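You operate a simulated robot arm through the tools that you are given. There is no shell and no other tool.

Carry out the task below with a simulated two-armed robot. There is one attempt and no reset: what you move stays moved.

Task
Paint a yellow band at the bare end of the strip that the card names.
Fine: hold the stand down while you draw the marker, start it on the try pad, and push it back into its stand. A coat counts when it lies all over at full strength: go over it till it gets no stronger.
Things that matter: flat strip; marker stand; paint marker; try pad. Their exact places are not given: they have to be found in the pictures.

It is judged by the outcome, as a careful person would: the job done as asked, and still so three seconds after it is handed in. It fails if anything else is knocked over, pushed out of place, dropped, spilled or broken.

Robot
Two 7-joint arms with two-finger grippers on one trunk, on a base that drives. Base frame: it is fixed to the floor where the robot stands at the start and does not move with it; the origin is under the middle of the robot, x ahead of it, y to its left, z up. Lengths are in mm, angles in degrees, forces in N, time in s.
The left shoulder is at the start at [85, 216, 1117], the right one opposite. With the tool pointing down near the work surface each hand reaches from about 100 to 820 mm from the robot's upright axis, wherever it stands, measured 20 degrees to its own side. Places, roughly: flat strip [4500, 750, 750]; marker stand [4250, 750, 1000]; paint marker [4250, 750, 1000]; try pad [4400, 900, 900]. Payload 3.18 kg a hand.
The TCP of each hand is the grasp point between the finger pads, 30 mm short of the fingertips. In the tool frame z runs along the fingers and y along their closing line. Largest opening 144 mm; the body of the gripper starts 103 mm behind the TCP.
Orientation is that of the tool frame in the base frame, as [roll, pitch, yaw] about the fixed x, y, z axes, in that order (R = Rz(yaw) Ry(pitch) Rx(roll)). With the fingers straight down and closing along the base's y, the tool's x points along the base's -x, its y along +y and its z along -z.

Tools
- The arms move only by the tool jog_arm. It takes "left_series", "right_series" or both (then of equal length, played together; a hand with none holds still); each is one flat list of numbers, 7 for each row, row after row: the turn, a rotation vector about the tool's x, y, z in degrees, then the shift along the tool's x, y, z in cm, then the finger opening in cm, from 0 to 14.4. In form: [wx, wy, wz, x, y, z, fingers, wx, wy, wz, x, y, z, fingers, ...]. A call has 1 to 20 rows; each row shifts and turns the commanded pose from where the row before left it, along the tool's axes as they then stand. Each row takes 0.2 s and may step no farther than 50 mm and 8.6 degrees from the row before; otherwise, or with a gripper value out of range, the whole call is refused. A pose out of reach is approached as far as the arm can. The call stops where the force on the tool passes 40 N (or 10 N more than at its start, if that is more) or the arm is blocked; 0.2 s more then pass. Each finger halts on what it meets, pressing with about 40 N; the grip force reading is that of the motor and also rises with nothing between the fingers. The clock runs only during rows and for 0.2 s after the last one: add rows that do not move to give the fingers time. It gives the time, the measured TCP pose, the force on the tool (base axes), the opening and the grip force at its end, in the units of the frame above (readings bear some noise), with the torque about the TCP (base axes, N m) and any sound that the robot's microphone picked up, and new pictures: "views" is both (left out), scene, wrist or none (wrist: the cameras of the hands that moved).
- Cameras (640 x 400 px; columns grow to the right, rows downward): "scene" is now at [184, 0.2, 1307.4]; the picture's right is [0.00, -1.00, 0.00], its down [-0.56, -0.00, -0.83] and it looks along [0.83, 0.00, -0.56] (base axes); focal length 268 px, centre (320, 200). "left" rides on the left gripper at [77, -16, -143] in its tool frame; the picture's right is [0.21, 0.98, 0.00], its down [-0.84, 0.18, -0.51] and it looks along [-0.50, 0.11, 0.86] (tool axes); focal length 218 px, centre (320, 200). "right" rides on the right gripper at [76, 16, -143] in its tool frame; the picture's right is [-0.21, 0.98, 0.00], its down [-0.84, -0.18, -0.51] and it looks along [-0.50, -0.11, 0.86] (tool axes); focal length 218 px, centre (320, 200).
- move_column(by): slides the trunk up (or, below 0, down) by that many mm; the arms and the scene camera ride with it, the base frame stays. It gives what a move gives, with no picture.
- steer(legs): drives the robot by 1 to 6 legs, each [ahead, left, turn to the left] in mm, mm and degrees, along the robot's own axes; the way and the turn of a leg run together, so that a leg with both is an arc; at most 1500 mm and 180 degrees a leg. The arms and the cameras ride along, it lands a little off, and it stops where it bumps. It gives what a move gives, and a new picture of the scene camera.
- pan_tilt(pan, tilt): turns the head with the scene camera to pan (to the left, within 80 degrees either way) and tilt (down, from -29 to 69), counted from straight ahead of the robot. It gives what a move gives, and a new picture of the scene camera.
- locate(camera, pixels): there is no depth. For up to 12 entries [column, row, z] of the newest picture of that camera ("zoom" is the newest enlarged one), the place [x, y] in the base frame at which the ray of that pixel passes the height z, good to about 2 mm. The clock stands still meanwhile.
- zoom(camera, box): a new picture of the part [left, top, right, bottom] of that camera's present view, enlarged. The clock stands still meanwhile.
- sign_off(): hands the job in; it is judged then, once.

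Open the grippers and draw the arms clear of the work before you hand the job in, unless the task says otherwise.

The tools are called after ">>>" as a command line: name --argument value ..., lists and objects as JSON in quotes. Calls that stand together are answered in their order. jog_arm: Moves the arms, as the interface text tells. Its arguments: {"type":"object","properties":{"left_series":{"type":"array","items":{"type":"number"}},"right_series":{"type":"array","items":{"type":"number"}},"views":{"type":"string","enum":["both","scene","wrist","none"]}},"required":[]} The other tools are called the same way: move_column (by) slides the trunk up or down; steer (legs) drives the base; pan_tilt (pan, tilt) turns the head that bears the scene camera; locate (camera, pixels) gives the place at which the rays of pixels pass given heights; zoom (camera, box) takes an enlarged picture of a part of a camera's view; sign_off () hands the job in.

At the start:

```text
clock: 0.0
left_position: [437.7, 231.8, 1115.1]
left_tcp_rot: [-180.0, 0.0, -179.9]
left_ft_force: [-1.3, 0.0, -0.1]
left_moment: [0.03, 0.0, -0.03]
left_finger_gap: 144.0
left_finger_force: 0.0
right_position: [399.9, -125.9, 1152.1]
right_tcp_rot: [-180.0, 0.0, -179.9]
right_ft_force: [0.0, 0.4, 0.5]
right_moment: [-0.02, 0.02, -0.01]
right_finger_gap: 144.0
right_finger_force: 0.1
trunk travel left (down, up): [-200.0, 169.0]
robot x, y, heading: [-1.5, 0.0, -0.2]
head pan, tilt: [0.2, 34.0]
```

scene: 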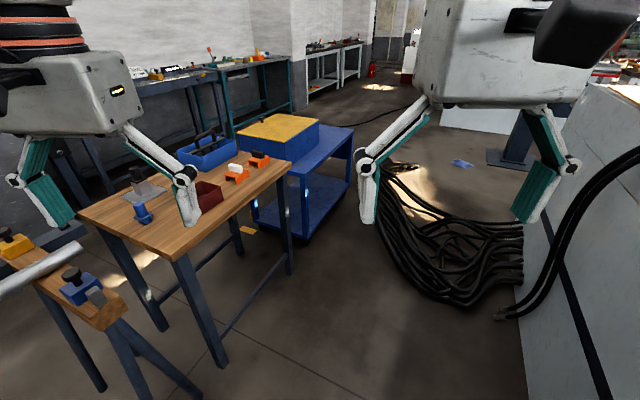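
right: 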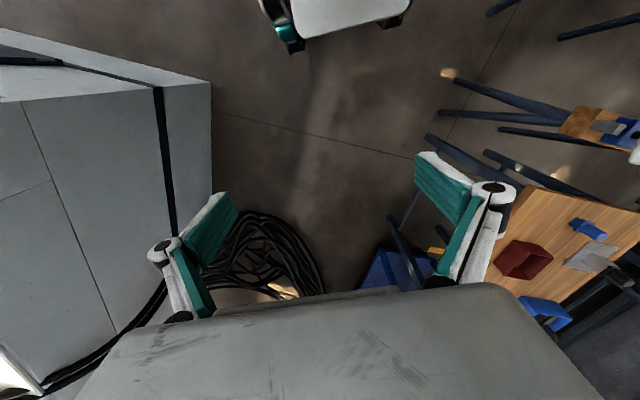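
left: 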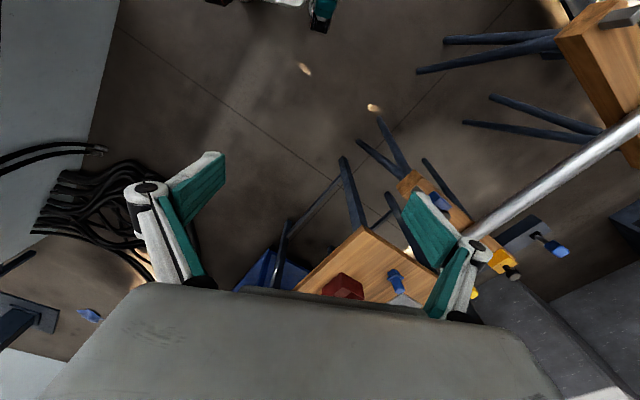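

The scene picture shows a workbench to the left front and floor space straight ahead, with cables on the floor around (450,230). The work is about 4.3 m ahead, so I look up and ahead to see the way.

>>> pan_tilt --pan 0 --tilt 10

>>> zoom --camera "scene" --box '[160, 50, 480, 250]'

```text
clock: 0.9
left_position: [438.3, 231.8, 1116.4]
left_tcp_rot: [180.0, 0.0, -179.9]
left_ft_force: [0.6, -1.1, -0.6]
left_moment: [-0.02, -0.03, -0.01]
left_finger_gap: 144.2
left_finger_force: 0.1
right_position: [400.4, -125.3, 1152.7]
right_tcp_rot: [180.0, 0.0, 179.9]
right_ft_force: [0.2, -0.7, 0.1]
right_moment: [0.02, -0.01, 0.0]
right_finger_gap: 144.1
right_finger_force: 0.0
trunk travel left (down, up): [-200.0, 169.0]
robot x, y, heading: [1.0, -3.7, -0.1]
head pan, tilt: [0.0, 10.0]
```

scene: 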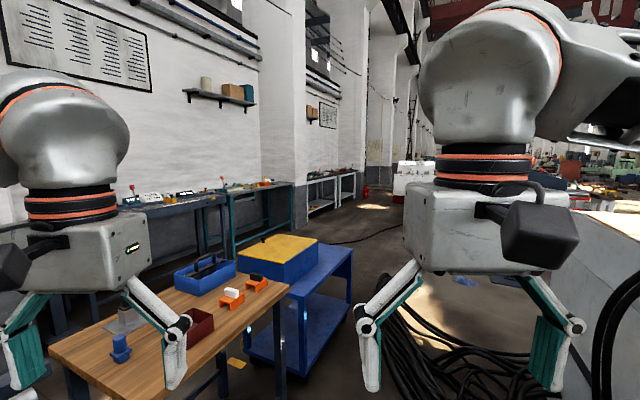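

```text
2.00 times, centred on (320, 150) of scene
```

zoom: 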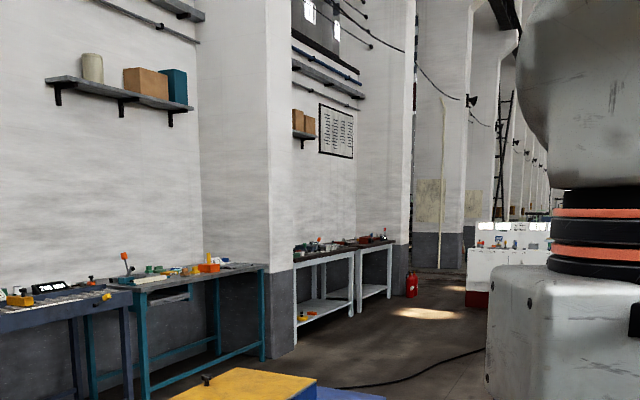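

The bench with teal legs ends at zoom (262,268), and a white bench stands behind the pillar at zoom (300-390,250). I locate the floor and table-top points to see which one lies near x 4300, y 750.

>>> locate --camera "zoom" --pixels '[[262, 360, 0], [148, 400, 0], [262, 266, 900], [140, 287, 900], [300, 344, 0], [352, 313, 0], [390, 298, 0], [295, 258, 900], [392, 242, 900], [125, 258, 1000], [210, 265, 920], [485, 305, 0]]'

>>> zoom --camera "scene" --box '[200, 150, 320, 225]'

```text
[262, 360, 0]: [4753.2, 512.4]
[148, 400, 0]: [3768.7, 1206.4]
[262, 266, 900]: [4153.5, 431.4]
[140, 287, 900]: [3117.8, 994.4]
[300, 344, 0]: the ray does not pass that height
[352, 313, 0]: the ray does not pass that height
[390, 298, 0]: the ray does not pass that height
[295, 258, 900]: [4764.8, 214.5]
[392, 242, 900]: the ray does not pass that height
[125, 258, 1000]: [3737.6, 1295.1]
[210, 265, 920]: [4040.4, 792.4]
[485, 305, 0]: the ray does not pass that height
```

```text
5.33 times, centred on (260, 188) of scene
```

zoom: 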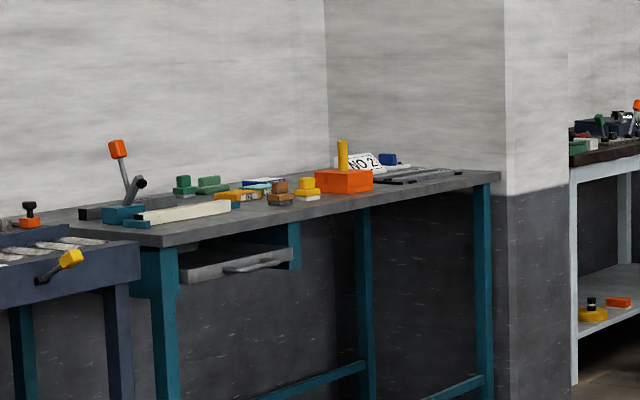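

The teal bench carries the orange stand with the yellow marker (zoom 343,165), the card "NO 2" (363,162) and grey strips at (400,178). I locate the bench edge, and look down and around to judge the driving way.

>>> locate --camera "zoom" --pixels '[[500, 175, 900], [163, 240, 900], [343, 190, 900], [500, 175, 850], [163, 240, 850], [485, 399, 0], [140, 260, 850], [410, 178, 900]]'

>>> pan_tilt --pan 0 --tilt 45

```text
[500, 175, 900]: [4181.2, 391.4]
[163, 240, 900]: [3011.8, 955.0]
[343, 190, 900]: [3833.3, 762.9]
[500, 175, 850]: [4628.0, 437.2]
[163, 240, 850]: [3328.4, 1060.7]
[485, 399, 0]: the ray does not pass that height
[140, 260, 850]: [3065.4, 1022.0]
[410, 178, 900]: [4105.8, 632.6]
```

```text
clock: 1.9
left_position: [437.7, 231.7, 1116.1]
left_tcp_rot: [-180.0, 0.0, -179.9]
left_ft_force: [0.2, -0.4, 1.2]
left_moment: [-0.04, -0.01, -0.05]
left_finger_gap: 144.0
left_finger_force: 0.0
right_position: [400.7, -124.0, 1151.4]
right_tcp_rot: [-180.0, 0.0, 179.9]
right_ft_force: [0.0, 0.1, -0.1]
right_moment: [0.02, 0.0, 0.02]
right_finger_gap: 143.9
right_finger_force: 0.0
trunk travel left (down, up): [-200.0, 169.0]
robot x, y, heading: [-1.1, 4.6, -0.0]
head pan, tilt: [0.0, 45.0]
```

scene: 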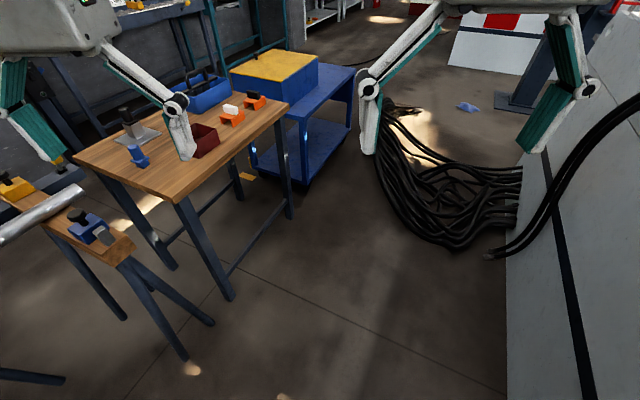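

The way ahead: blue cart's near leg at about (303,185), its far right corner at (353,150), cables' left edge at (380,185), machine on the right at (507,330). I locate these on the floor.

>>> locate --camera "scene" --pixels '[[303, 186, 0], [350, 145, 0], [377, 165, 0], [400, 220, 0], [445, 248, 0], [507, 345, 0], [230, 300, 0], [292, 217, 0], [188, 358, 0], [495, 258, 0], [460, 105, 0], [500, 110, 0]]'

>>> zoom --camera "scene" --box '[280, 0, 600, 200]'

```text
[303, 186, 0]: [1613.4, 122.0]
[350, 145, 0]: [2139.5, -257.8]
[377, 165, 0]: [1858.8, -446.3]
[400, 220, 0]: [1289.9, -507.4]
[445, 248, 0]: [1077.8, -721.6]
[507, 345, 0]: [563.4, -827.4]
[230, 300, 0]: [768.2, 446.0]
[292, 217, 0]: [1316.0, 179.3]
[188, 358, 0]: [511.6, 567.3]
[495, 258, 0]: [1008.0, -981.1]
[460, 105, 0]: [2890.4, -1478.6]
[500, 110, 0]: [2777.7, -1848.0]
```

```text
2.00 times, centred on (440, 100) of scene
```

zoom: 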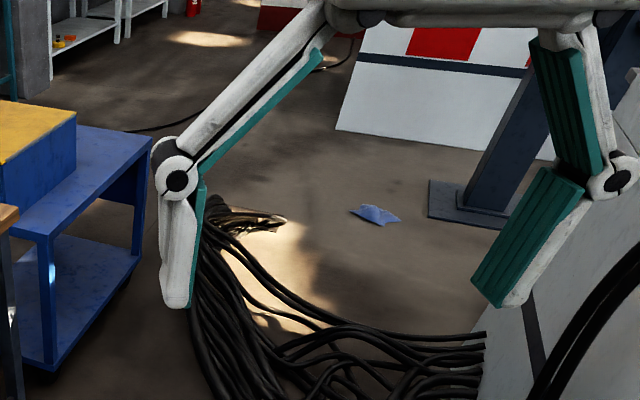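

The gap between the cart's right corner (about [2140,-258]) and the cables is narrow, so I look straight down to see the robot's own base outline and the near floor.

>>> pan_tilt --pan 0 --tilt 69

>>> pan_tilt --pan -25 --tilt 30

```text
clock: 2.8
left_position: [436.5, 231.7, 1114.8]
left_tcp_rot: [-179.9, 0.0, -179.8]
left_ft_force: [-0.3, 0.3, 0.0]
left_moment: [-0.02, 0.0, 0.0]
left_finger_gap: 143.9
left_finger_force: 0.1
right_position: [399.5, -124.6, 1150.8]
right_tcp_rot: [179.9, 0.1, 180.0]
right_ft_force: [-1.3, -0.3, -0.5]
right_moment: [0.01, 0.0, 0.0]
right_finger_gap: 144.0
right_finger_force: 0.0
trunk travel left (down, up): [-200.0, 169.0]
robot x, y, heading: [-0.2, -0.8, -0.2]
head pan, tilt: [0.0, 68.8]
```

scene: 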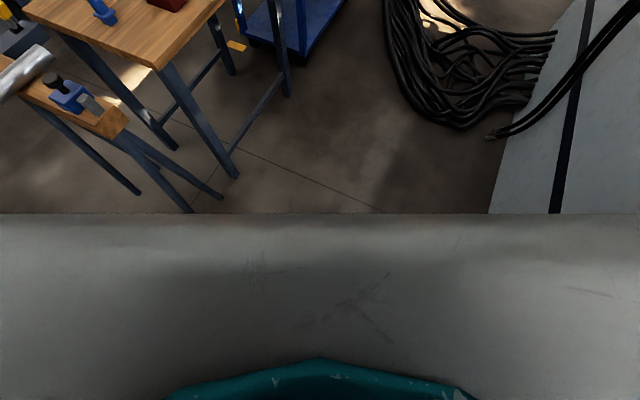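

```text
clock: 3.8
left_position: [437.7, 232.0, 1116.4]
left_tcp_rot: [-180.0, 0.1, -180.0]
left_ft_force: [0.7, -0.9, -0.2]
left_moment: [-0.02, 0.0, 0.02]
left_finger_gap: 144.2
left_finger_force: 0.0
right_position: [400.3, -124.7, 1152.3]
right_tcp_rot: [-180.0, -0.1, 180.0]
right_ft_force: [0.6, -0.5, -0.6]
right_moment: [0.03, 0.01, -0.01]
right_finger_gap: 144.0
right_finger_force: 0.1
trunk travel left (down, up): [-200.0, 169.0]
robot x, y, heading: [-1.6, -0.5, 0.2]
head pan, tilt: [-25.0, 30.0]
```

scene: 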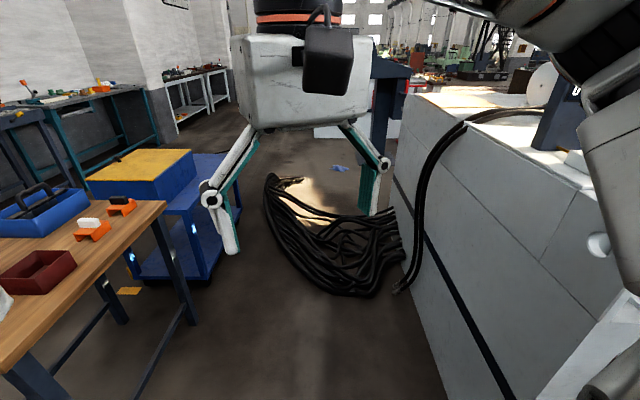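

In the right wrist's first picture the robot's own base shows at the top (columns 262-412, rows 0-50). I locate its corners and the cart/cable outlines to find out how wide the base is against the gap.

>>> locate --camera "right" --pixels '[[262, 5, 200], [290, 48, 200], [300, 35, 200], [385, 18, 200], [410, 5, 200], [290, 48, 50], [410, 5, 50]]'

>>> locate --camera "scene" --pixels '[[208, 282, 0], [240, 222, 0], [266, 180, 0], [268, 220, 0], [300, 275, 0], [340, 297, 0], [303, 180, 0], [410, 282, 0], [195, 322, 0], [142, 277, 0]]'

>>> zoom --camera "right" --box '[220, 0, 460, 150]'

>>> zoom --camera "scene" --box '[180, 100, 420, 300]'

```text
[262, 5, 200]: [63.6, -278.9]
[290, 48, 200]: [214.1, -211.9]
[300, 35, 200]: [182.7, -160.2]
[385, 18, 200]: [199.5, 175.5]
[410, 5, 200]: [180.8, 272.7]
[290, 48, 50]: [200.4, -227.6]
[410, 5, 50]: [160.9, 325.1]
```

```text
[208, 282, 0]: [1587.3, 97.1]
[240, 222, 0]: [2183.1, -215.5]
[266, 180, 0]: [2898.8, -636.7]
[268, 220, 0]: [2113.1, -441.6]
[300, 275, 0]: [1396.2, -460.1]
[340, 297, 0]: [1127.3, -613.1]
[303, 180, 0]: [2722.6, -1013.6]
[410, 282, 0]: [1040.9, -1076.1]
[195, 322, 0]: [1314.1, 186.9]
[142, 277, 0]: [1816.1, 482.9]
```

```text
2.67 times, centred on (340, 75) of right
```

zoom: 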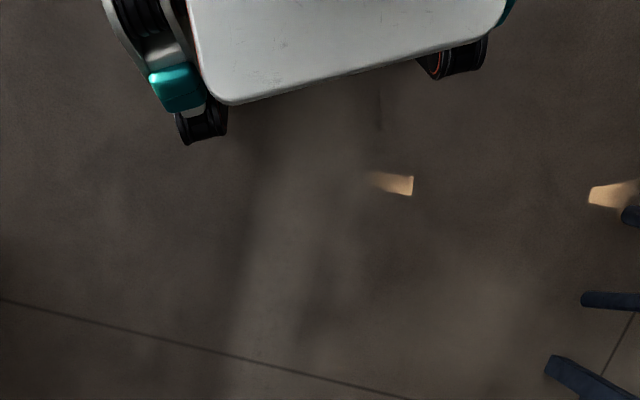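

```text
2.00 times, centred on (300, 200) of scene
```

zoom: 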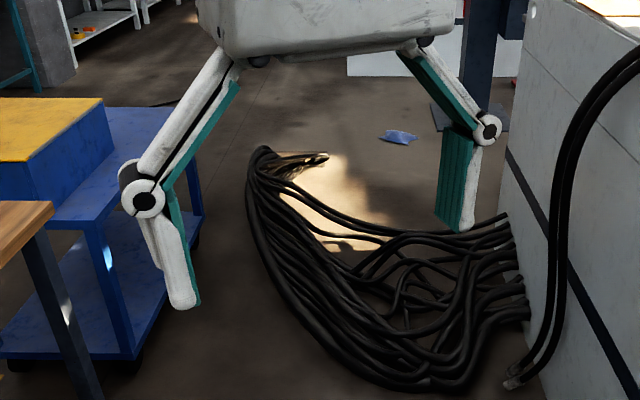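

The base is about 540 mm wide, while the strip of clear floor between cart and cables is only some 230-320 mm. I look to the left to see whether there is another way round.

>>> pan_tilt --pan 40 --tilt 30

>>> pan_tilt --pan 80 --tilt 30

>>> pan_tilt --pan -80 --tilt 30

```text
clock: 5.2
left_position: [437.9, 231.9, 1114.8]
left_tcp_rot: [-180.0, 0.0, -179.9]
left_ft_force: [-0.4, -0.5, 0.1]
left_moment: [-0.01, 0.0, -0.03]
left_finger_gap: 144.1
left_finger_force: 0.0
right_position: [398.6, -125.2, 1151.2]
right_tcp_rot: [-180.0, 0.0, 180.0]
right_ft_force: [-0.7, -0.9, 0.4]
right_moment: [0.0, -0.01, 0.04]
right_finger_gap: 144.1
right_finger_force: 0.1
trunk travel left (down, up): [-200.0, 169.0]
robot x, y, heading: [-3.6, -0.5, 0.2]
head pan, tilt: [40.0, 30.0]
```

scene: 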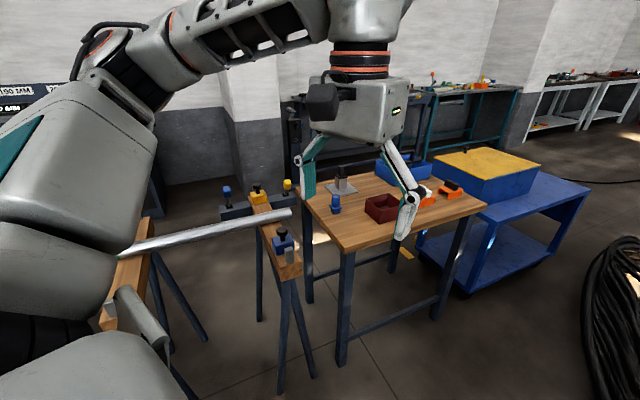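

```text
clock: 6.2
left_position: [437.4, 232.0, 1116.0]
left_tcp_rot: [179.9, 0.0, -179.9]
left_ft_force: [-0.2, 0.1, -0.1]
left_moment: [0.02, -0.02, 0.0]
left_finger_gap: 144.0
left_finger_force: 0.1
right_position: [399.8, -124.6, 1151.7]
right_tcp_rot: [-180.0, 0.0, -179.9]
right_ft_force: [0.4, -0.2, -0.2]
right_moment: [0.01, -0.03, -0.02]
right_finger_gap: 144.0
right_finger_force: 0.1
trunk travel left (down, up): [-200.0, 169.0]
robot x, y, heading: [1.5, -0.5, -0.1]
head pan, tilt: [80.0, 30.0]
```

scene: 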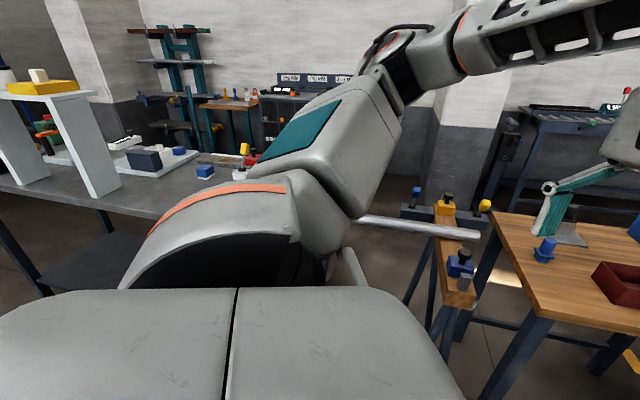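

```text
clock: 8.7
left_position: [436.7, 231.0, 1115.7]
left_tcp_rot: [179.9, -0.1, -179.9]
left_ft_force: [-0.1, -0.5, 0.4]
left_moment: [-0.01, -0.03, -0.01]
left_finger_gap: 144.3
left_finger_force: 0.1
right_position: [399.2, -123.8, 1152.0]
right_tcp_rot: [180.0, 0.0, -179.9]
right_ft_force: [1.0, -1.0, 0.2]
right_moment: [-0.02, -0.02, -0.02]
right_finger_gap: 144.1
right_finger_force: 0.0
trunk travel left (down, up): [-200.0, 169.0]
robot x, y, heading: [-1.6, -0.3, -0.3]
head pan, tilt: [-80.0, 30.0]
```

scene: 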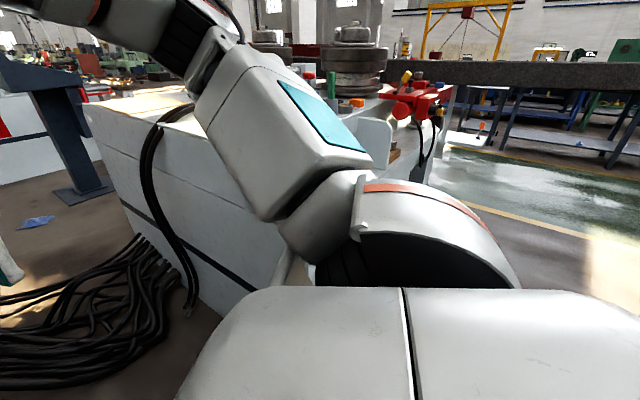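

Left is blocked by sawhorses with a bar, so the way is between cart and machine (lane about 1.3 m wide, with cables lying on the floor). I turn 26° right, parallel to the cart, and advance while shifting left.

>>> pan_tilt --pan 0 --tilt 40

>>> steer --legs '[[0, 0, -26], [400, 0, 0], [600, 360, 0]]'

```text
clock: 10.2
left_position: [438.2, 232.5, 1116.1]
left_tcp_rot: [180.0, 0.0, -179.9]
left_ft_force: [-1.0, -0.1, -0.4]
left_moment: [0.01, -0.04, 0.01]
left_finger_gap: 144.1
left_finger_force: 0.0
right_position: [400.2, -124.4, 1152.0]
right_tcp_rot: [180.0, 0.0, 180.0]
right_ft_force: [-0.2, -0.6, -0.3]
right_moment: [0.02, -0.02, -0.01]
right_finger_gap: 144.0
right_finger_force: 0.0
trunk travel left (down, up): [-200.0, 169.0]
robot x, y, heading: [-1.4, -1.7, -0.1]
head pan, tilt: [0.0, 40.0]
```

scene: 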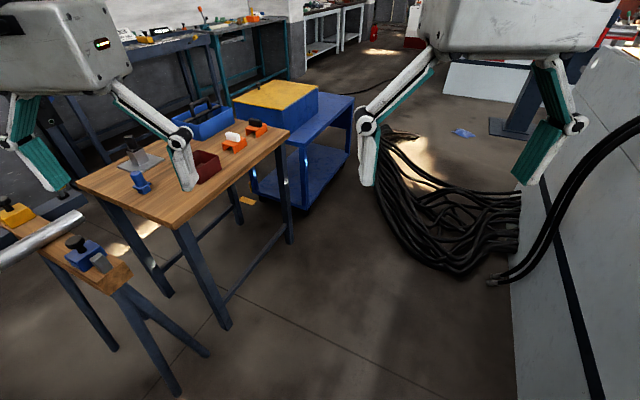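

```text
clock: 17.5
left_position: [1555.1, -84.8, 1116.2]
left_tcp_rot: [-180.0, -0.1, 154.9]
left_ft_force: [0.2, 0.1, -1.3]
left_moment: [0.0, 0.01, -0.03]
left_finger_gap: 144.0
left_finger_force: 0.1
right_position: [1370.8, -390.8, 1151.8]
right_tcp_rot: [-179.9, 0.0, 154.8]
right_ft_force: [0.8, -0.1, 0.0]
right_moment: [0.01, -0.01, -0.02]
right_finger_gap: 143.8
right_finger_force: 0.0
trunk travel left (down, up): [-200.0, 169.0]
robot x, y, heading: [1061.5, -108.3, -25.3]
head pan, tilt: [0.0, 40.0]
```

scene: 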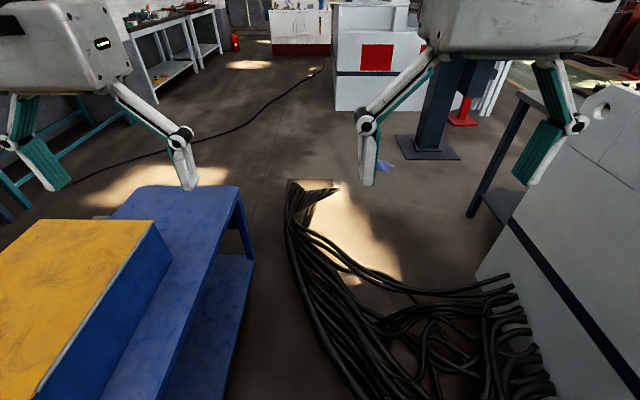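

We are at (1061,-108), alongside the cart. The cables' left edge runs from (290,185) to (330,370) and the cart's right edge from (240,185) to (252,262); I locate them on the floor from here.

>>> locate --camera "scene" --pixels '[[254, 258, 0], [228, 385, 0], [240, 190, 700], [288, 183, 0], [290, 240, 0], [315, 320, 0], [345, 385, 0], [478, 278, 0], [118, 198, 700], [320, 182, 0], [200, 395, 700]]'

>>> zoom --camera "scene" --box '[200, 160, 440, 310]'

```text
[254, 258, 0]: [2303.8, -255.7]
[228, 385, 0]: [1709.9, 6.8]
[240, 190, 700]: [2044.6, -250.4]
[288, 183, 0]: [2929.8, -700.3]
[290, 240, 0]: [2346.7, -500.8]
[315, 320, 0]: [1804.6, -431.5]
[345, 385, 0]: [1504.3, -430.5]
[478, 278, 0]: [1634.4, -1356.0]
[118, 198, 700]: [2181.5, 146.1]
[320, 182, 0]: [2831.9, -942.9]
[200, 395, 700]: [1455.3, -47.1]
```

```text
2.67 times, centred on (320, 235) of scene
```

zoom: 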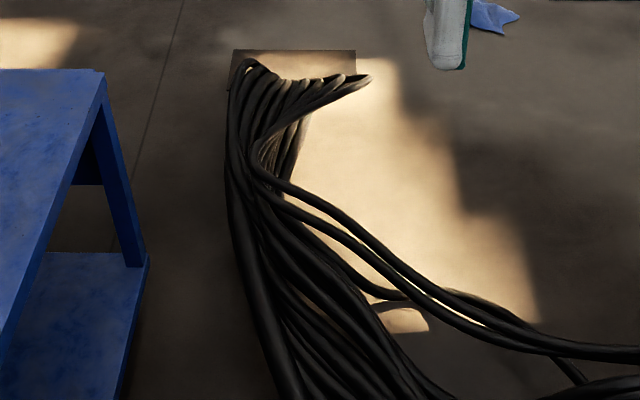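

The cables dive into a floor opening (part of the building), and the cart's right edge lies about 385 mm left of my axis, so straight ahead clears it. I creep ahead 500 mm first to see that the drive passes freely.

>>> steer --legs '[[500, 20, 0]]'

```text
clock: 20.5
left_position: [2017.8, -278.4, 1116.4]
left_tcp_rot: [180.0, 0.0, 155.0]
left_ft_force: [0.4, 0.6, 0.6]
left_moment: [0.02, 0.06, 0.0]
left_finger_gap: 144.0
left_finger_force: 0.1
right_position: [1830.4, -584.8, 1151.2]
right_tcp_rot: [-179.9, 0.0, 154.8]
right_ft_force: [0.0, 0.2, 0.0]
right_moment: [0.04, 0.04, -0.01]
right_finger_gap: 144.2
right_finger_force: 0.1
trunk travel left (down, up): [-200.0, 169.0]
robot x, y, heading: [1523.6, -301.0, -25.4]
head pan, tilt: [0.0, 40.0]
```

scene: 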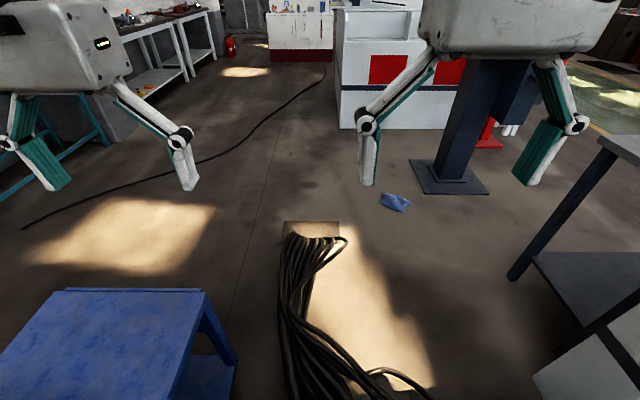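

No bump; the cart's far corner is now at (237,362). I locate the rag at (395,202), the steel column foot (410,165) and the end of the bench ahead before the next leg.

>>> locate --camera "scene" --pixels '[[382, 205, 0], [397, 212, 0], [408, 160, 0], [430, 195, 0], [237, 365, 0], [310, 222, 0], [508, 278, 0], [110, 146, 0], [0, 200, 0], [75, 160, 0]]'

>>> pan_tilt --pan 45 --tilt 25

```text
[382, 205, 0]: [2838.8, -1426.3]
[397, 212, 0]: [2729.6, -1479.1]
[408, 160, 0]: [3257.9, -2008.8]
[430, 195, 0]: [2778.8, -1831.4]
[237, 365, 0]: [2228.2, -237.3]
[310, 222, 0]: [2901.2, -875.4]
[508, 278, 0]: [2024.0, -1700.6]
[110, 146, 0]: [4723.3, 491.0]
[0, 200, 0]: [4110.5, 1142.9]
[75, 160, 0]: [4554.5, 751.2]
```

```text
clock: 21.6
left_position: [2016.6, -278.5, 1116.4]
left_tcp_rot: [-180.0, 0.1, 154.9]
left_ft_force: [1.4, -0.7, -0.3]
left_moment: [0.0, 0.04, -0.01]
left_finger_gap: 144.0
left_finger_force: 0.1
right_position: [1831.0, -585.1, 1152.4]
right_tcp_rot: [180.0, 0.0, 154.8]
right_ft_force: [0.1, -0.3, 0.5]
right_moment: [0.02, -0.03, 0.02]
right_finger_gap: 144.0
right_finger_force: 0.0
trunk travel left (down, up): [-200.0, 169.0]
robot x, y, heading: [1522.4, -303.0, -25.1]
head pan, tilt: [45.0, 25.0]
```

scene: 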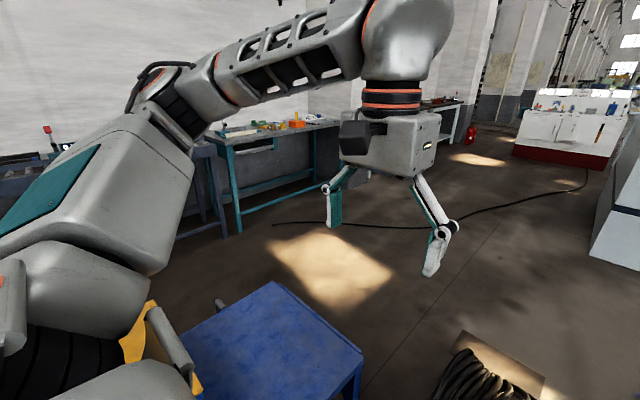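

The way past the cart looks free and the bench stands beyond the light patch. I drive on past the cart, shift left clear of the floor opening, go to about (3600,-200) and turn to face the bench from a metre away.

>>> steer --legs '[[950, 0, 0], [100, 430, 0], [787, 544, 0], [0, 0, 89.5]]'

>>> pan_tilt --pan 0 --tilt 25

```text
clock: 39.2
left_position: [3617.6, 260.0, 1116.8]
left_tcp_rot: [-180.0, -0.1, -116.8]
left_ft_force: [-0.3, 0.2, -0.7]
left_moment: [0.02, -0.03, -0.02]
left_finger_gap: 143.8
left_finger_force: 0.1
right_position: [3918.7, 67.0, 1151.8]
right_tcp_rot: [-179.9, 0.0, -116.9]
right_ft_force: [0.3, 0.0, 0.0]
right_moment: [-0.02, -0.03, 0.02]
right_finger_gap: 144.1
right_finger_force: 0.1
trunk travel left (down, up): [-200.0, 169.0]
robot x, y, heading: [3632.3, -235.7, 63.5]
head pan, tilt: [45.0, 25.0]
```

scene: 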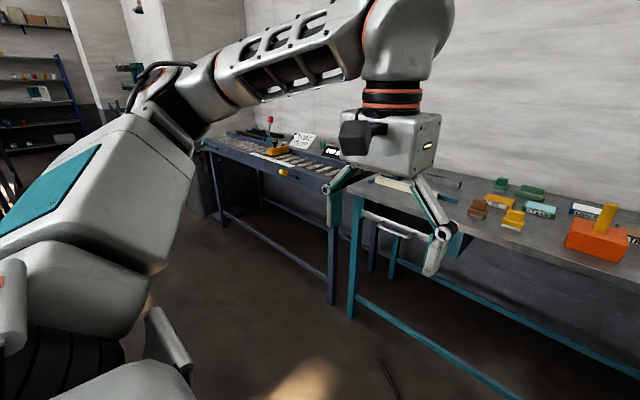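

```text
clock: 40.3
left_position: [3618.0, 260.6, 1115.3]
left_tcp_rot: [180.0, -0.1, -116.8]
left_ft_force: [-0.4, 0.7, 0.0]
left_moment: [0.0, 0.01, -0.02]
left_finger_gap: 144.1
left_finger_force: 0.1
right_position: [3917.6, 65.1, 1152.1]
right_tcp_rot: [-180.0, 0.0, -116.8]
right_ft_force: [-0.5, -0.1, -1.3]
right_moment: [-0.04, 0.0, 0.0]
right_finger_gap: 143.8
right_finger_force: 0.0
trunk travel left (down, up): [-200.0, 169.0]
robot x, y, heading: [3624.7, -232.0, 63.2]
head pan, tilt: [0.0, 25.0]
```

scene: 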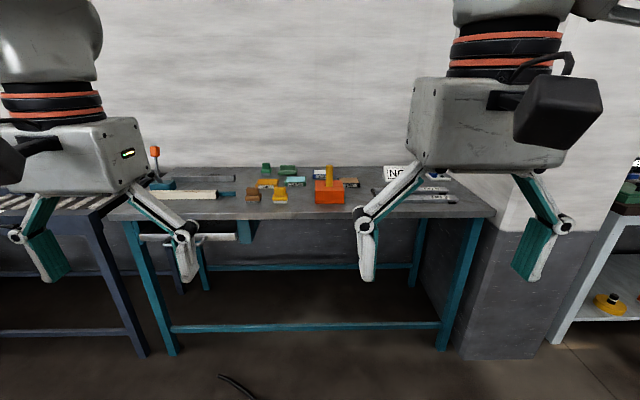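

Now facing the bench: the orange stand with the yellow marker is at (328,185), strips around (400-450,190), card at (397,172). I zoom in.

>>> zoom --camera "scene" --box '[230, 140, 390, 240]'

>>> zoom --camera "scene" --box '[350, 150, 510, 250]'

>>> locate --camera "scene" --pixels '[[495, 214, 850], [110, 220, 850], [317, 203, 850], [328, 200, 850], [165, 356, 0], [440, 350, 0], [495, 214, 900], [110, 220, 900], [453, 195, 850], [384, 187, 850]]'

```text
4.00 times, centred on (310, 190) of scene
```

zoom: 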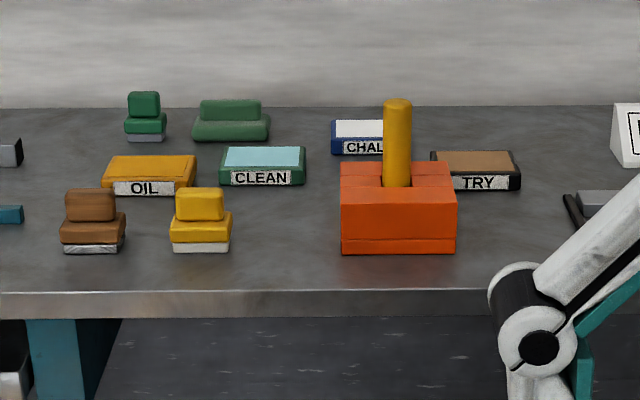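

```text
4.00 times, centred on (430, 200) of scene
```

zoom: 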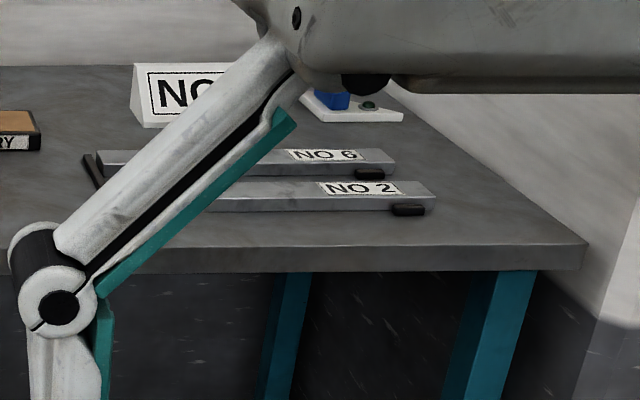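

```text
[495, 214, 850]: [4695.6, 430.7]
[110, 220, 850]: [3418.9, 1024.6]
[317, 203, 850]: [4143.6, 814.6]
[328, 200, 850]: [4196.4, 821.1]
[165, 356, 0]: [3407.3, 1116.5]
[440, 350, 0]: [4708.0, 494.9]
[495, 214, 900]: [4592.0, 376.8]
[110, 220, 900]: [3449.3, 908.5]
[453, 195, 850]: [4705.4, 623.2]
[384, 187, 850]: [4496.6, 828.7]
```

Card reads "NO ..." partly hidden; two strips labelled NO 6 and NO 2 lie at the right, the TRY pad is right of the stand at zoom (475,175). I drive closer, shifting right, and check again.

>>> steer --legs '[[400, -150, 1.2]]'

>>> pan_tilt --pan 0 --tilt 40

```text
clock: 42.9
left_position: [3915.8, 557.0, 1117.2]
left_tcp_rot: [180.0, 0.0, -115.2]
left_ft_force: [0.1, -0.2, -0.8]
left_moment: [-0.02, -0.02, -0.02]
left_finger_gap: 144.0
left_finger_force: 0.0
right_position: [4222.3, 368.8, 1151.1]
right_tcp_rot: [180.0, 0.0, -115.3]
right_ft_force: [0.6, 0.0, 0.0]
right_moment: [-0.02, 0.02, 0.0]
right_finger_gap: 144.1
right_finger_force: 0.0
trunk travel left (down, up): [-200.0, 169.0]
robot x, y, heading: [3937.3, 60.9, 64.7]
head pan, tilt: [0.0, 25.0]
```

scene: 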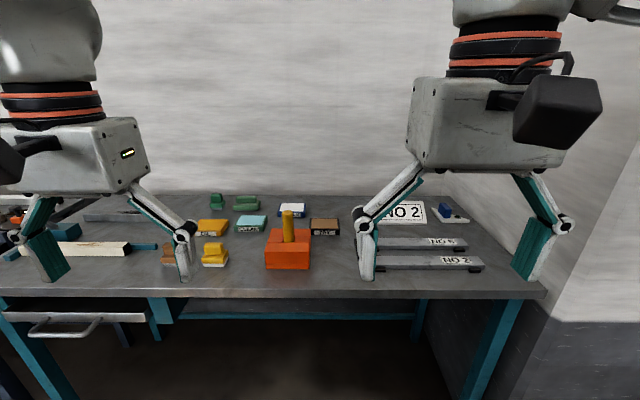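

```text
clock: 43.7
left_position: [3916.0, 556.4, 1115.9]
left_tcp_rot: [180.0, 0.0, -115.3]
left_ft_force: [-0.2, -0.4, -0.7]
left_moment: [0.01, 0.02, 0.0]
left_finger_gap: 144.0
left_finger_force: 0.1
right_position: [4221.5, 369.0, 1152.4]
right_tcp_rot: [179.9, 0.0, -115.3]
right_ft_force: [-0.7, 0.2, -0.4]
right_moment: [0.01, -0.01, 0.02]
right_finger_gap: 144.0
right_finger_force: 0.1
trunk travel left (down, up): [-200.0, 169.0]
robot x, y, heading: [3938.2, 62.6, 64.5]
head pan, tilt: [0.0, 40.0]
```

scene: 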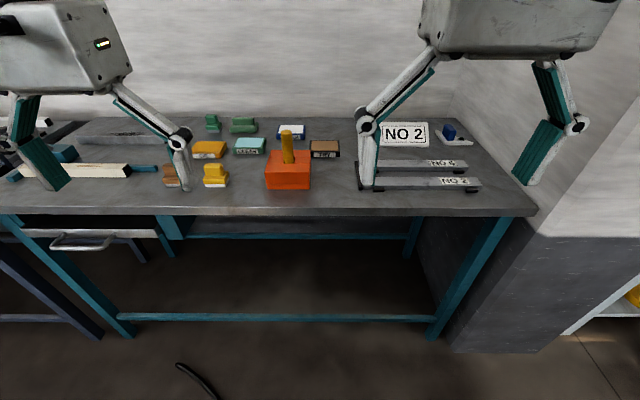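

The card reads NO 2 (403,133), and the front strip is labelled NO 2. I triangulate the bench height with the front right corner (536,213), and locate the stand, try pad and strip.

>>> locate --camera "scene" --pixels '[[536, 211, 850], [536, 211, 900], [536, 211, 800], [266, 189, 850], [310, 189, 850], [287, 189, 850], [480, 189, 850], [358, 190, 850], [325, 157, 850], [433, 338, 0], [134, 336, 0]]'

>>> zoom --camera "scene" --box '[250, 110, 410, 210]'

```text
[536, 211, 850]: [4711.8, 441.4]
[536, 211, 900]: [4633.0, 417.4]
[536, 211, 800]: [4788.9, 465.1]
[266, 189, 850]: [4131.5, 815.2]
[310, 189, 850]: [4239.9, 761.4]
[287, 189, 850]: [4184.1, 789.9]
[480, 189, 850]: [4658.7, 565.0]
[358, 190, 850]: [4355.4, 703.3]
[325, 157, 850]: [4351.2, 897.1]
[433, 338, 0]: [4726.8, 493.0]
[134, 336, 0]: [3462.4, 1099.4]
```

```text
4.00 times, centred on (330, 160) of scene
```

zoom: 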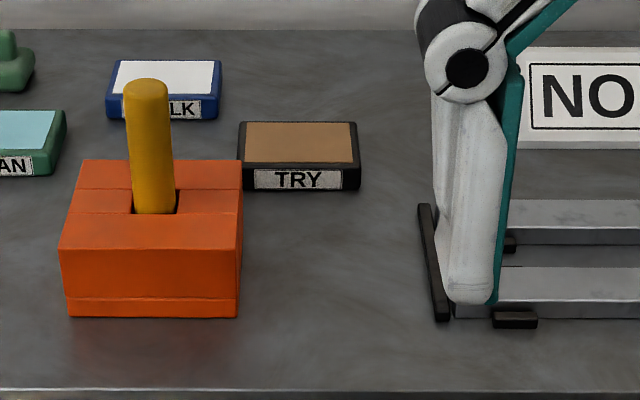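

The bench height comes out near 825-850. The stand is about 760 mm ahead and 90 mm left, strip's left end about 100 mm right; hands are at 1085+ mm, above everything. I drive ahead 320 mm.

>>> steer --legs '[[310, 0, 0]]'

>>> pan_tilt --pan 0 --tilt 55

```text
clock: 45.8
left_position: [4050.9, 836.6, 1116.4]
left_tcp_rot: [-179.9, 0.0, -115.3]
left_ft_force: [-1.0, -0.5, -0.3]
left_moment: [-0.04, 0.03, 0.02]
left_finger_gap: 143.9
left_finger_force: 0.1
right_position: [4355.5, 647.9, 1151.8]
right_tcp_rot: [180.0, 0.0, -115.5]
right_ft_force: [0.1, 0.7, -0.1]
right_moment: [0.0, 0.0, -0.02]
right_finger_gap: 144.1
right_finger_force: 0.1
trunk travel left (down, up): [-200.0, 169.0]
robot x, y, heading: [4071.0, 342.3, 64.5]
head pan, tilt: [0.0, 40.0]
```

scene: 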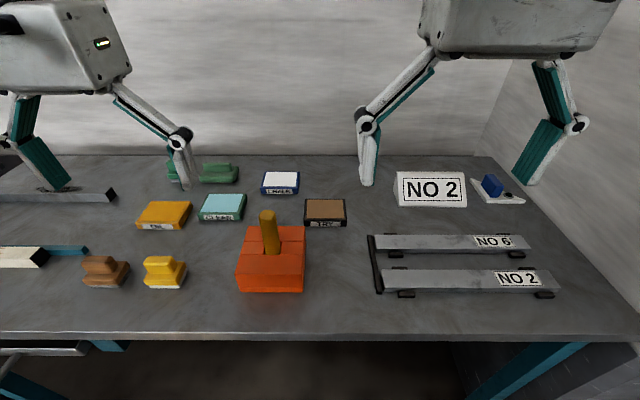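

```text
clock: 46.6
left_position: [4050.6, 835.8, 1116.3]
left_tcp_rot: [180.0, 0.0, -115.3]
left_ft_force: [-0.3, -0.6, -0.3]
left_moment: [-0.02, 0.02, 0.01]
left_finger_gap: 143.9
left_finger_force: 0.1
right_position: [4356.8, 648.4, 1152.7]
right_tcp_rot: [180.0, 0.1, -115.5]
right_ft_force: [0.2, 0.9, 0.3]
right_moment: [-0.01, 0.0, 0.01]
right_finger_gap: 143.9
right_finger_force: 0.0
trunk travel left (down, up): [-200.0, 169.0]
robot x, y, heading: [4071.8, 342.4, 64.5]
head pan, tilt: [0.0, 55.0]
```

scene: 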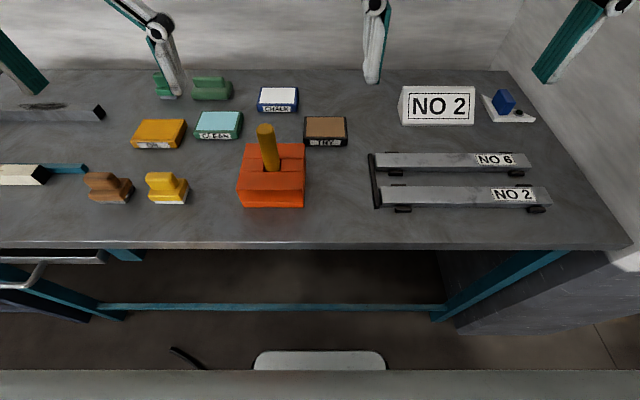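

Clear view now. I zoom on the stand, pad and strip for detail.

>>> zoom --camera "scene" --box '[350, 135, 570, 235]'

>>> zoom --camera "scene" --box '[220, 80, 380, 220]'

>>> locate --camera "scene" --pixels '[[241, 207, 825], [303, 207, 825], [246, 145, 880], [304, 145, 880], [302, 188, 880], [238, 190, 880], [376, 209, 825], [370, 153, 835], [549, 205, 835], [630, 243, 825], [265, 128, 980], [325, 146, 830]]'

```text
2.91 times, centred on (460, 185) of scene
```

zoom: 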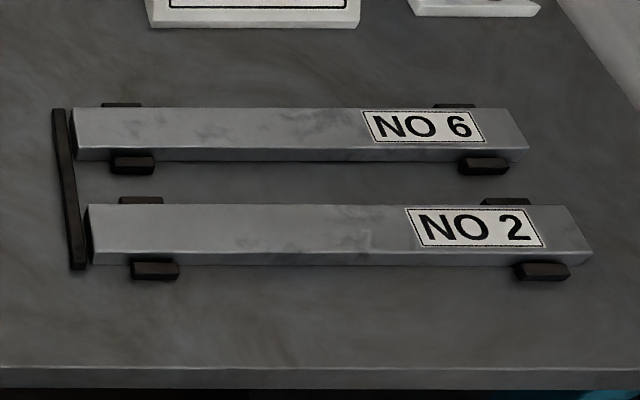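

```text
2.86 times, centred on (300, 150) of scene
```

zoom: 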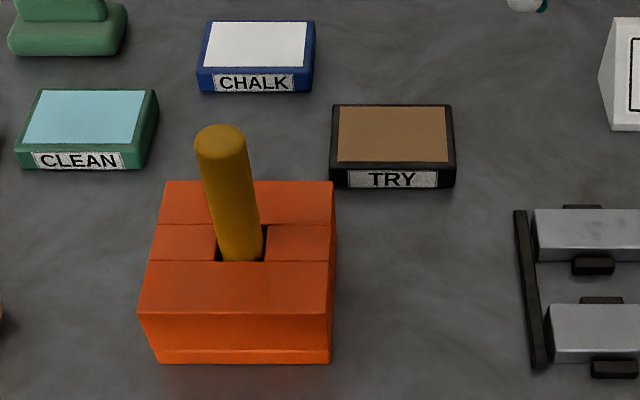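

```text
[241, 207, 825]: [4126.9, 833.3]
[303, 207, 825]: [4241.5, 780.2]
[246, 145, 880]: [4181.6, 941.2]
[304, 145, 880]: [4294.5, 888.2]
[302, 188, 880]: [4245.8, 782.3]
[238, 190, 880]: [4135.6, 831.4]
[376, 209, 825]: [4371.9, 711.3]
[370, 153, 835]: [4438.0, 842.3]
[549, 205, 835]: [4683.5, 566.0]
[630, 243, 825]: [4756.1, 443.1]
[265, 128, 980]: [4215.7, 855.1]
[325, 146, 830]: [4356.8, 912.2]
```

The strip NO 2 lies in a jig against a black stop at its left (bare) end, zoom (90,235); the label is at its right end. I take the wrist pictures from the present hover poses with a null motion.

>>> jog_arm --left_series '[0, 0, 0, 0, 0, 0, 14.4]' --right_series '[0, 0, 0, 0, 0, 0, 14.4]' --views "wrist"

```text
clock: 47.0
left_position: [4051.0, 836.7, 1117.0]
left_tcp_rot: [180.0, 0.0, -115.4]
left_ft_force: [0.1, -0.8, -0.8]
left_moment: [-0.01, -0.01, 0.01]
left_finger_gap: 144.2
left_finger_force: 0.1
right_position: [4355.9, 649.0, 1151.1]
right_tcp_rot: [-180.0, 0.0, -115.5]
right_ft_force: [-0.1, 0.4, 0.6]
right_moment: [0.02, 0.02, 0.01]
right_finger_gap: 144.1
right_finger_force: 0.1
trunk travel left (down, up): [-200.0, 169.0]
robot x, y, heading: [4071.4, 339.6, 64.3]
head pan, tilt: [0.0, 55.0]
```

right: 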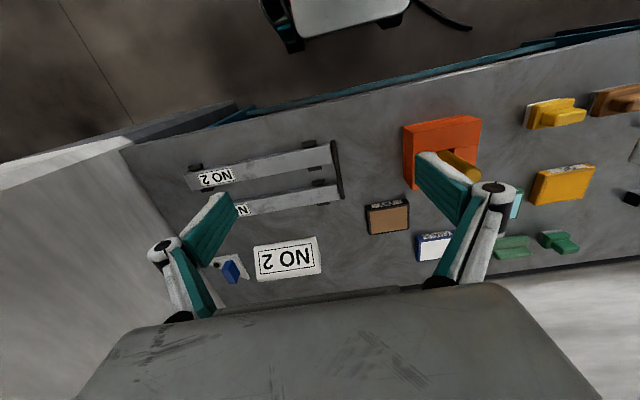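
left: 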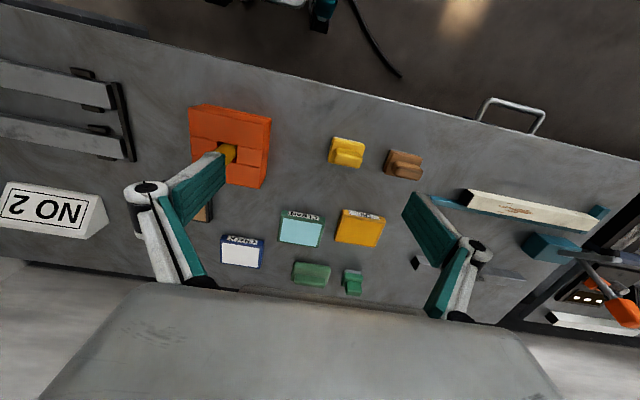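

The wrist cameras see everything rotated by 180°. I zoom on the right camera's view of the strips and the stand for measuring.

>>> zoom --camera "right" --box '[170, 100, 490, 300]'

>>> zoom --camera "right" --box '[270, 120, 366, 180]'

>>> zoom --camera "left" --box '[170, 80, 330, 280]'

```text
2.00 times, centred on (330, 200) of right
```

zoom: 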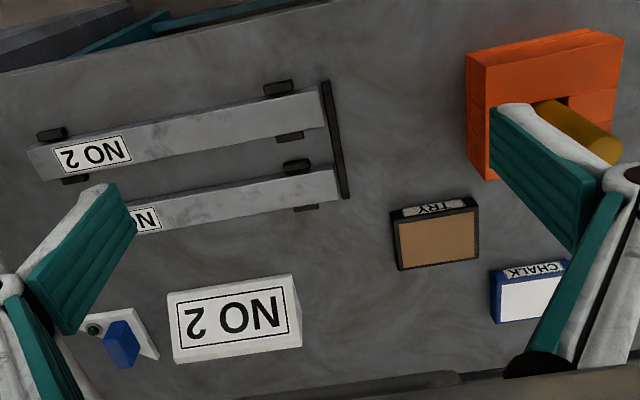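

```text
6.67 times, centred on (318, 150) of right
```

zoom: 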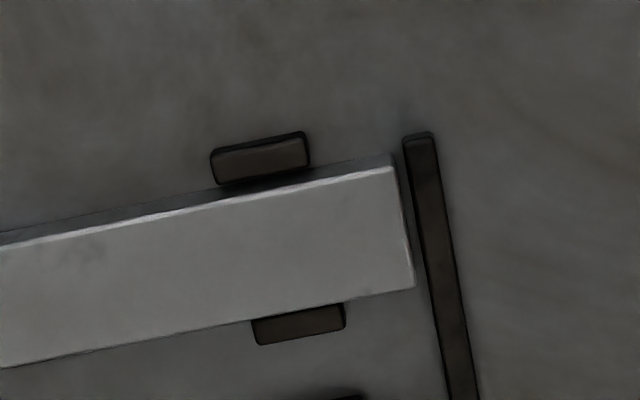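

```text
2.00 times, centred on (250, 180) of left
```

zoom: 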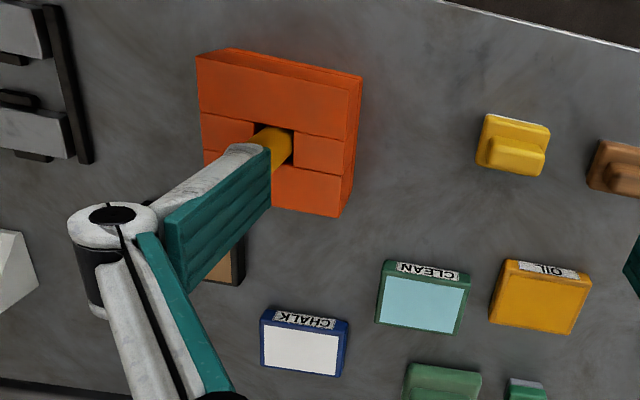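

I triangulate the bare end's top corners using both cameras: right (328.5,144.8) and (332.3,163.1); scene (381.6,202.9) and (380.2,186.7).

>>> locate --camera "right" --pixels '[[328.5, 144.8, 820], [328.5, 144.8, 840], [328.5, 144.8, 860], [332.3, 163.1, 820], [332.3, 163.1, 840], [332.3, 163.1, 860]]'

>>> locate --camera "scene" --pixels '[[381.6, 202.9, 820], [381.6, 202.9, 840], [381.6, 202.9, 860], [380.2, 186.7, 820], [380.2, 186.7, 840], [380.2, 186.7, 860]]'

```text
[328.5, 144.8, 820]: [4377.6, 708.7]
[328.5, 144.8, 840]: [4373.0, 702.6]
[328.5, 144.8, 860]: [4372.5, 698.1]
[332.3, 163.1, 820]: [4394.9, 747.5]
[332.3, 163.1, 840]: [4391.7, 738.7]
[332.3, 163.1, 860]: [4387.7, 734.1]
```

```text
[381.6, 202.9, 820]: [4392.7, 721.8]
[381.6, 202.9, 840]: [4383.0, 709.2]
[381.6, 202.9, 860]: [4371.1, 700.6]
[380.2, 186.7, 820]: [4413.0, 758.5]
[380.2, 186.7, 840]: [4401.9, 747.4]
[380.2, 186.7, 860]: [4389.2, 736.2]
```

The corners agree at z ≈ 860 (strip top), with the bare end running from about (4372,699) to (4388,735). Next I zoom on the stand, marker and try pad for the same measurement.

>>> zoom --camera "scene" --box '[230, 115, 358, 215]'

>>> zoom --camera "right" --box '[354, 105, 490, 235]'

>>> zoom --camera "left" --box '[180, 90, 290, 200]'

```text
4.00 times, centred on (294, 165) of scene
```

zoom: 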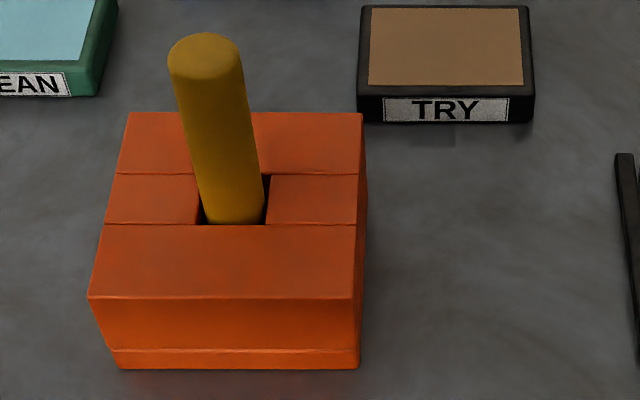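

```text
3.08 times, centred on (422, 170) of right
```

zoom: 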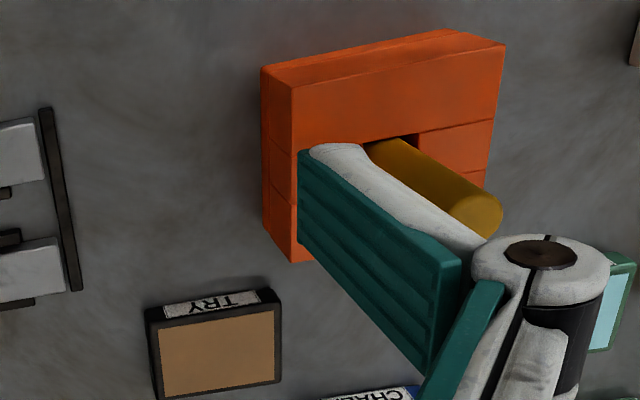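

```text
3.64 times, centred on (235, 145) of left
```

zoom: 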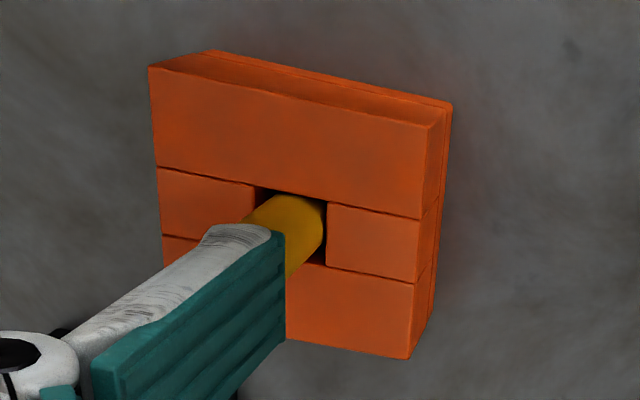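

I locate the stand's top corners, hole and try pad centre in each of the three cameras at several heights.

>>> locate --camera "scene" --pixels '[[236, 189.25, 880], [236, 189.25, 910], [303.25, 189.75, 880], [303.25, 189.75, 910], [304.75, 143.25, 880], [304.75, 143.25, 910], [272.25, 164.75, 880], [272.25, 164.75, 910], [265.25, 128.75, 980], [265.25, 128.75, 1020], [325.5, 126.5, 850], [325.5, 126.5, 880]]'

>>> locate --camera "right" --pixels '[[412.6, 133.3, 880], [412.6, 133.3, 910], [412.6, 190.1, 880], [412.6, 190.1, 910], [389.2, 221.7, 850], [389.2, 221.7, 880], [403.1, 126.4, 830], [403.1, 126.4, 850]]'

>>> locate --camera "left" --pixels '[[264.4, 125.2, 880], [264.4, 125.2, 910], [188.3, 108.7, 880], [188.3, 108.7, 910], [259.5, 188.5, 880], [259.5, 188.5, 910]]'

```text
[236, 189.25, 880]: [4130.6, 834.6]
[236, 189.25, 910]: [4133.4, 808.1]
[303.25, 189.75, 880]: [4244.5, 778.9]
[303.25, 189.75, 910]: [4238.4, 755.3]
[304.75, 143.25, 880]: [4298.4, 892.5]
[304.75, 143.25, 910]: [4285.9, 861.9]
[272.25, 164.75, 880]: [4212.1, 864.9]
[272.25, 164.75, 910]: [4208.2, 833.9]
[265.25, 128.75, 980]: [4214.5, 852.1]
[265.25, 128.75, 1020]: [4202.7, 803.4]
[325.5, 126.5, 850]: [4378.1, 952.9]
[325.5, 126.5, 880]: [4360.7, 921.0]
```

```text
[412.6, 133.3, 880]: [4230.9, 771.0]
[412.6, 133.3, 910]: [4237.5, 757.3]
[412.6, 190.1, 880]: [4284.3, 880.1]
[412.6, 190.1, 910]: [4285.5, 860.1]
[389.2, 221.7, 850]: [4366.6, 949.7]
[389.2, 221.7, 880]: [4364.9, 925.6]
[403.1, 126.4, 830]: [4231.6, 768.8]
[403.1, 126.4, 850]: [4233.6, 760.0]
```

```text
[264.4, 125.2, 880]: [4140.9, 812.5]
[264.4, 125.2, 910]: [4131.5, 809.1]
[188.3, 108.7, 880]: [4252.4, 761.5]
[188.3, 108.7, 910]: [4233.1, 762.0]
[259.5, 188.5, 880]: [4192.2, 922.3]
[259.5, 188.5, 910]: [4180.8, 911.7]
```

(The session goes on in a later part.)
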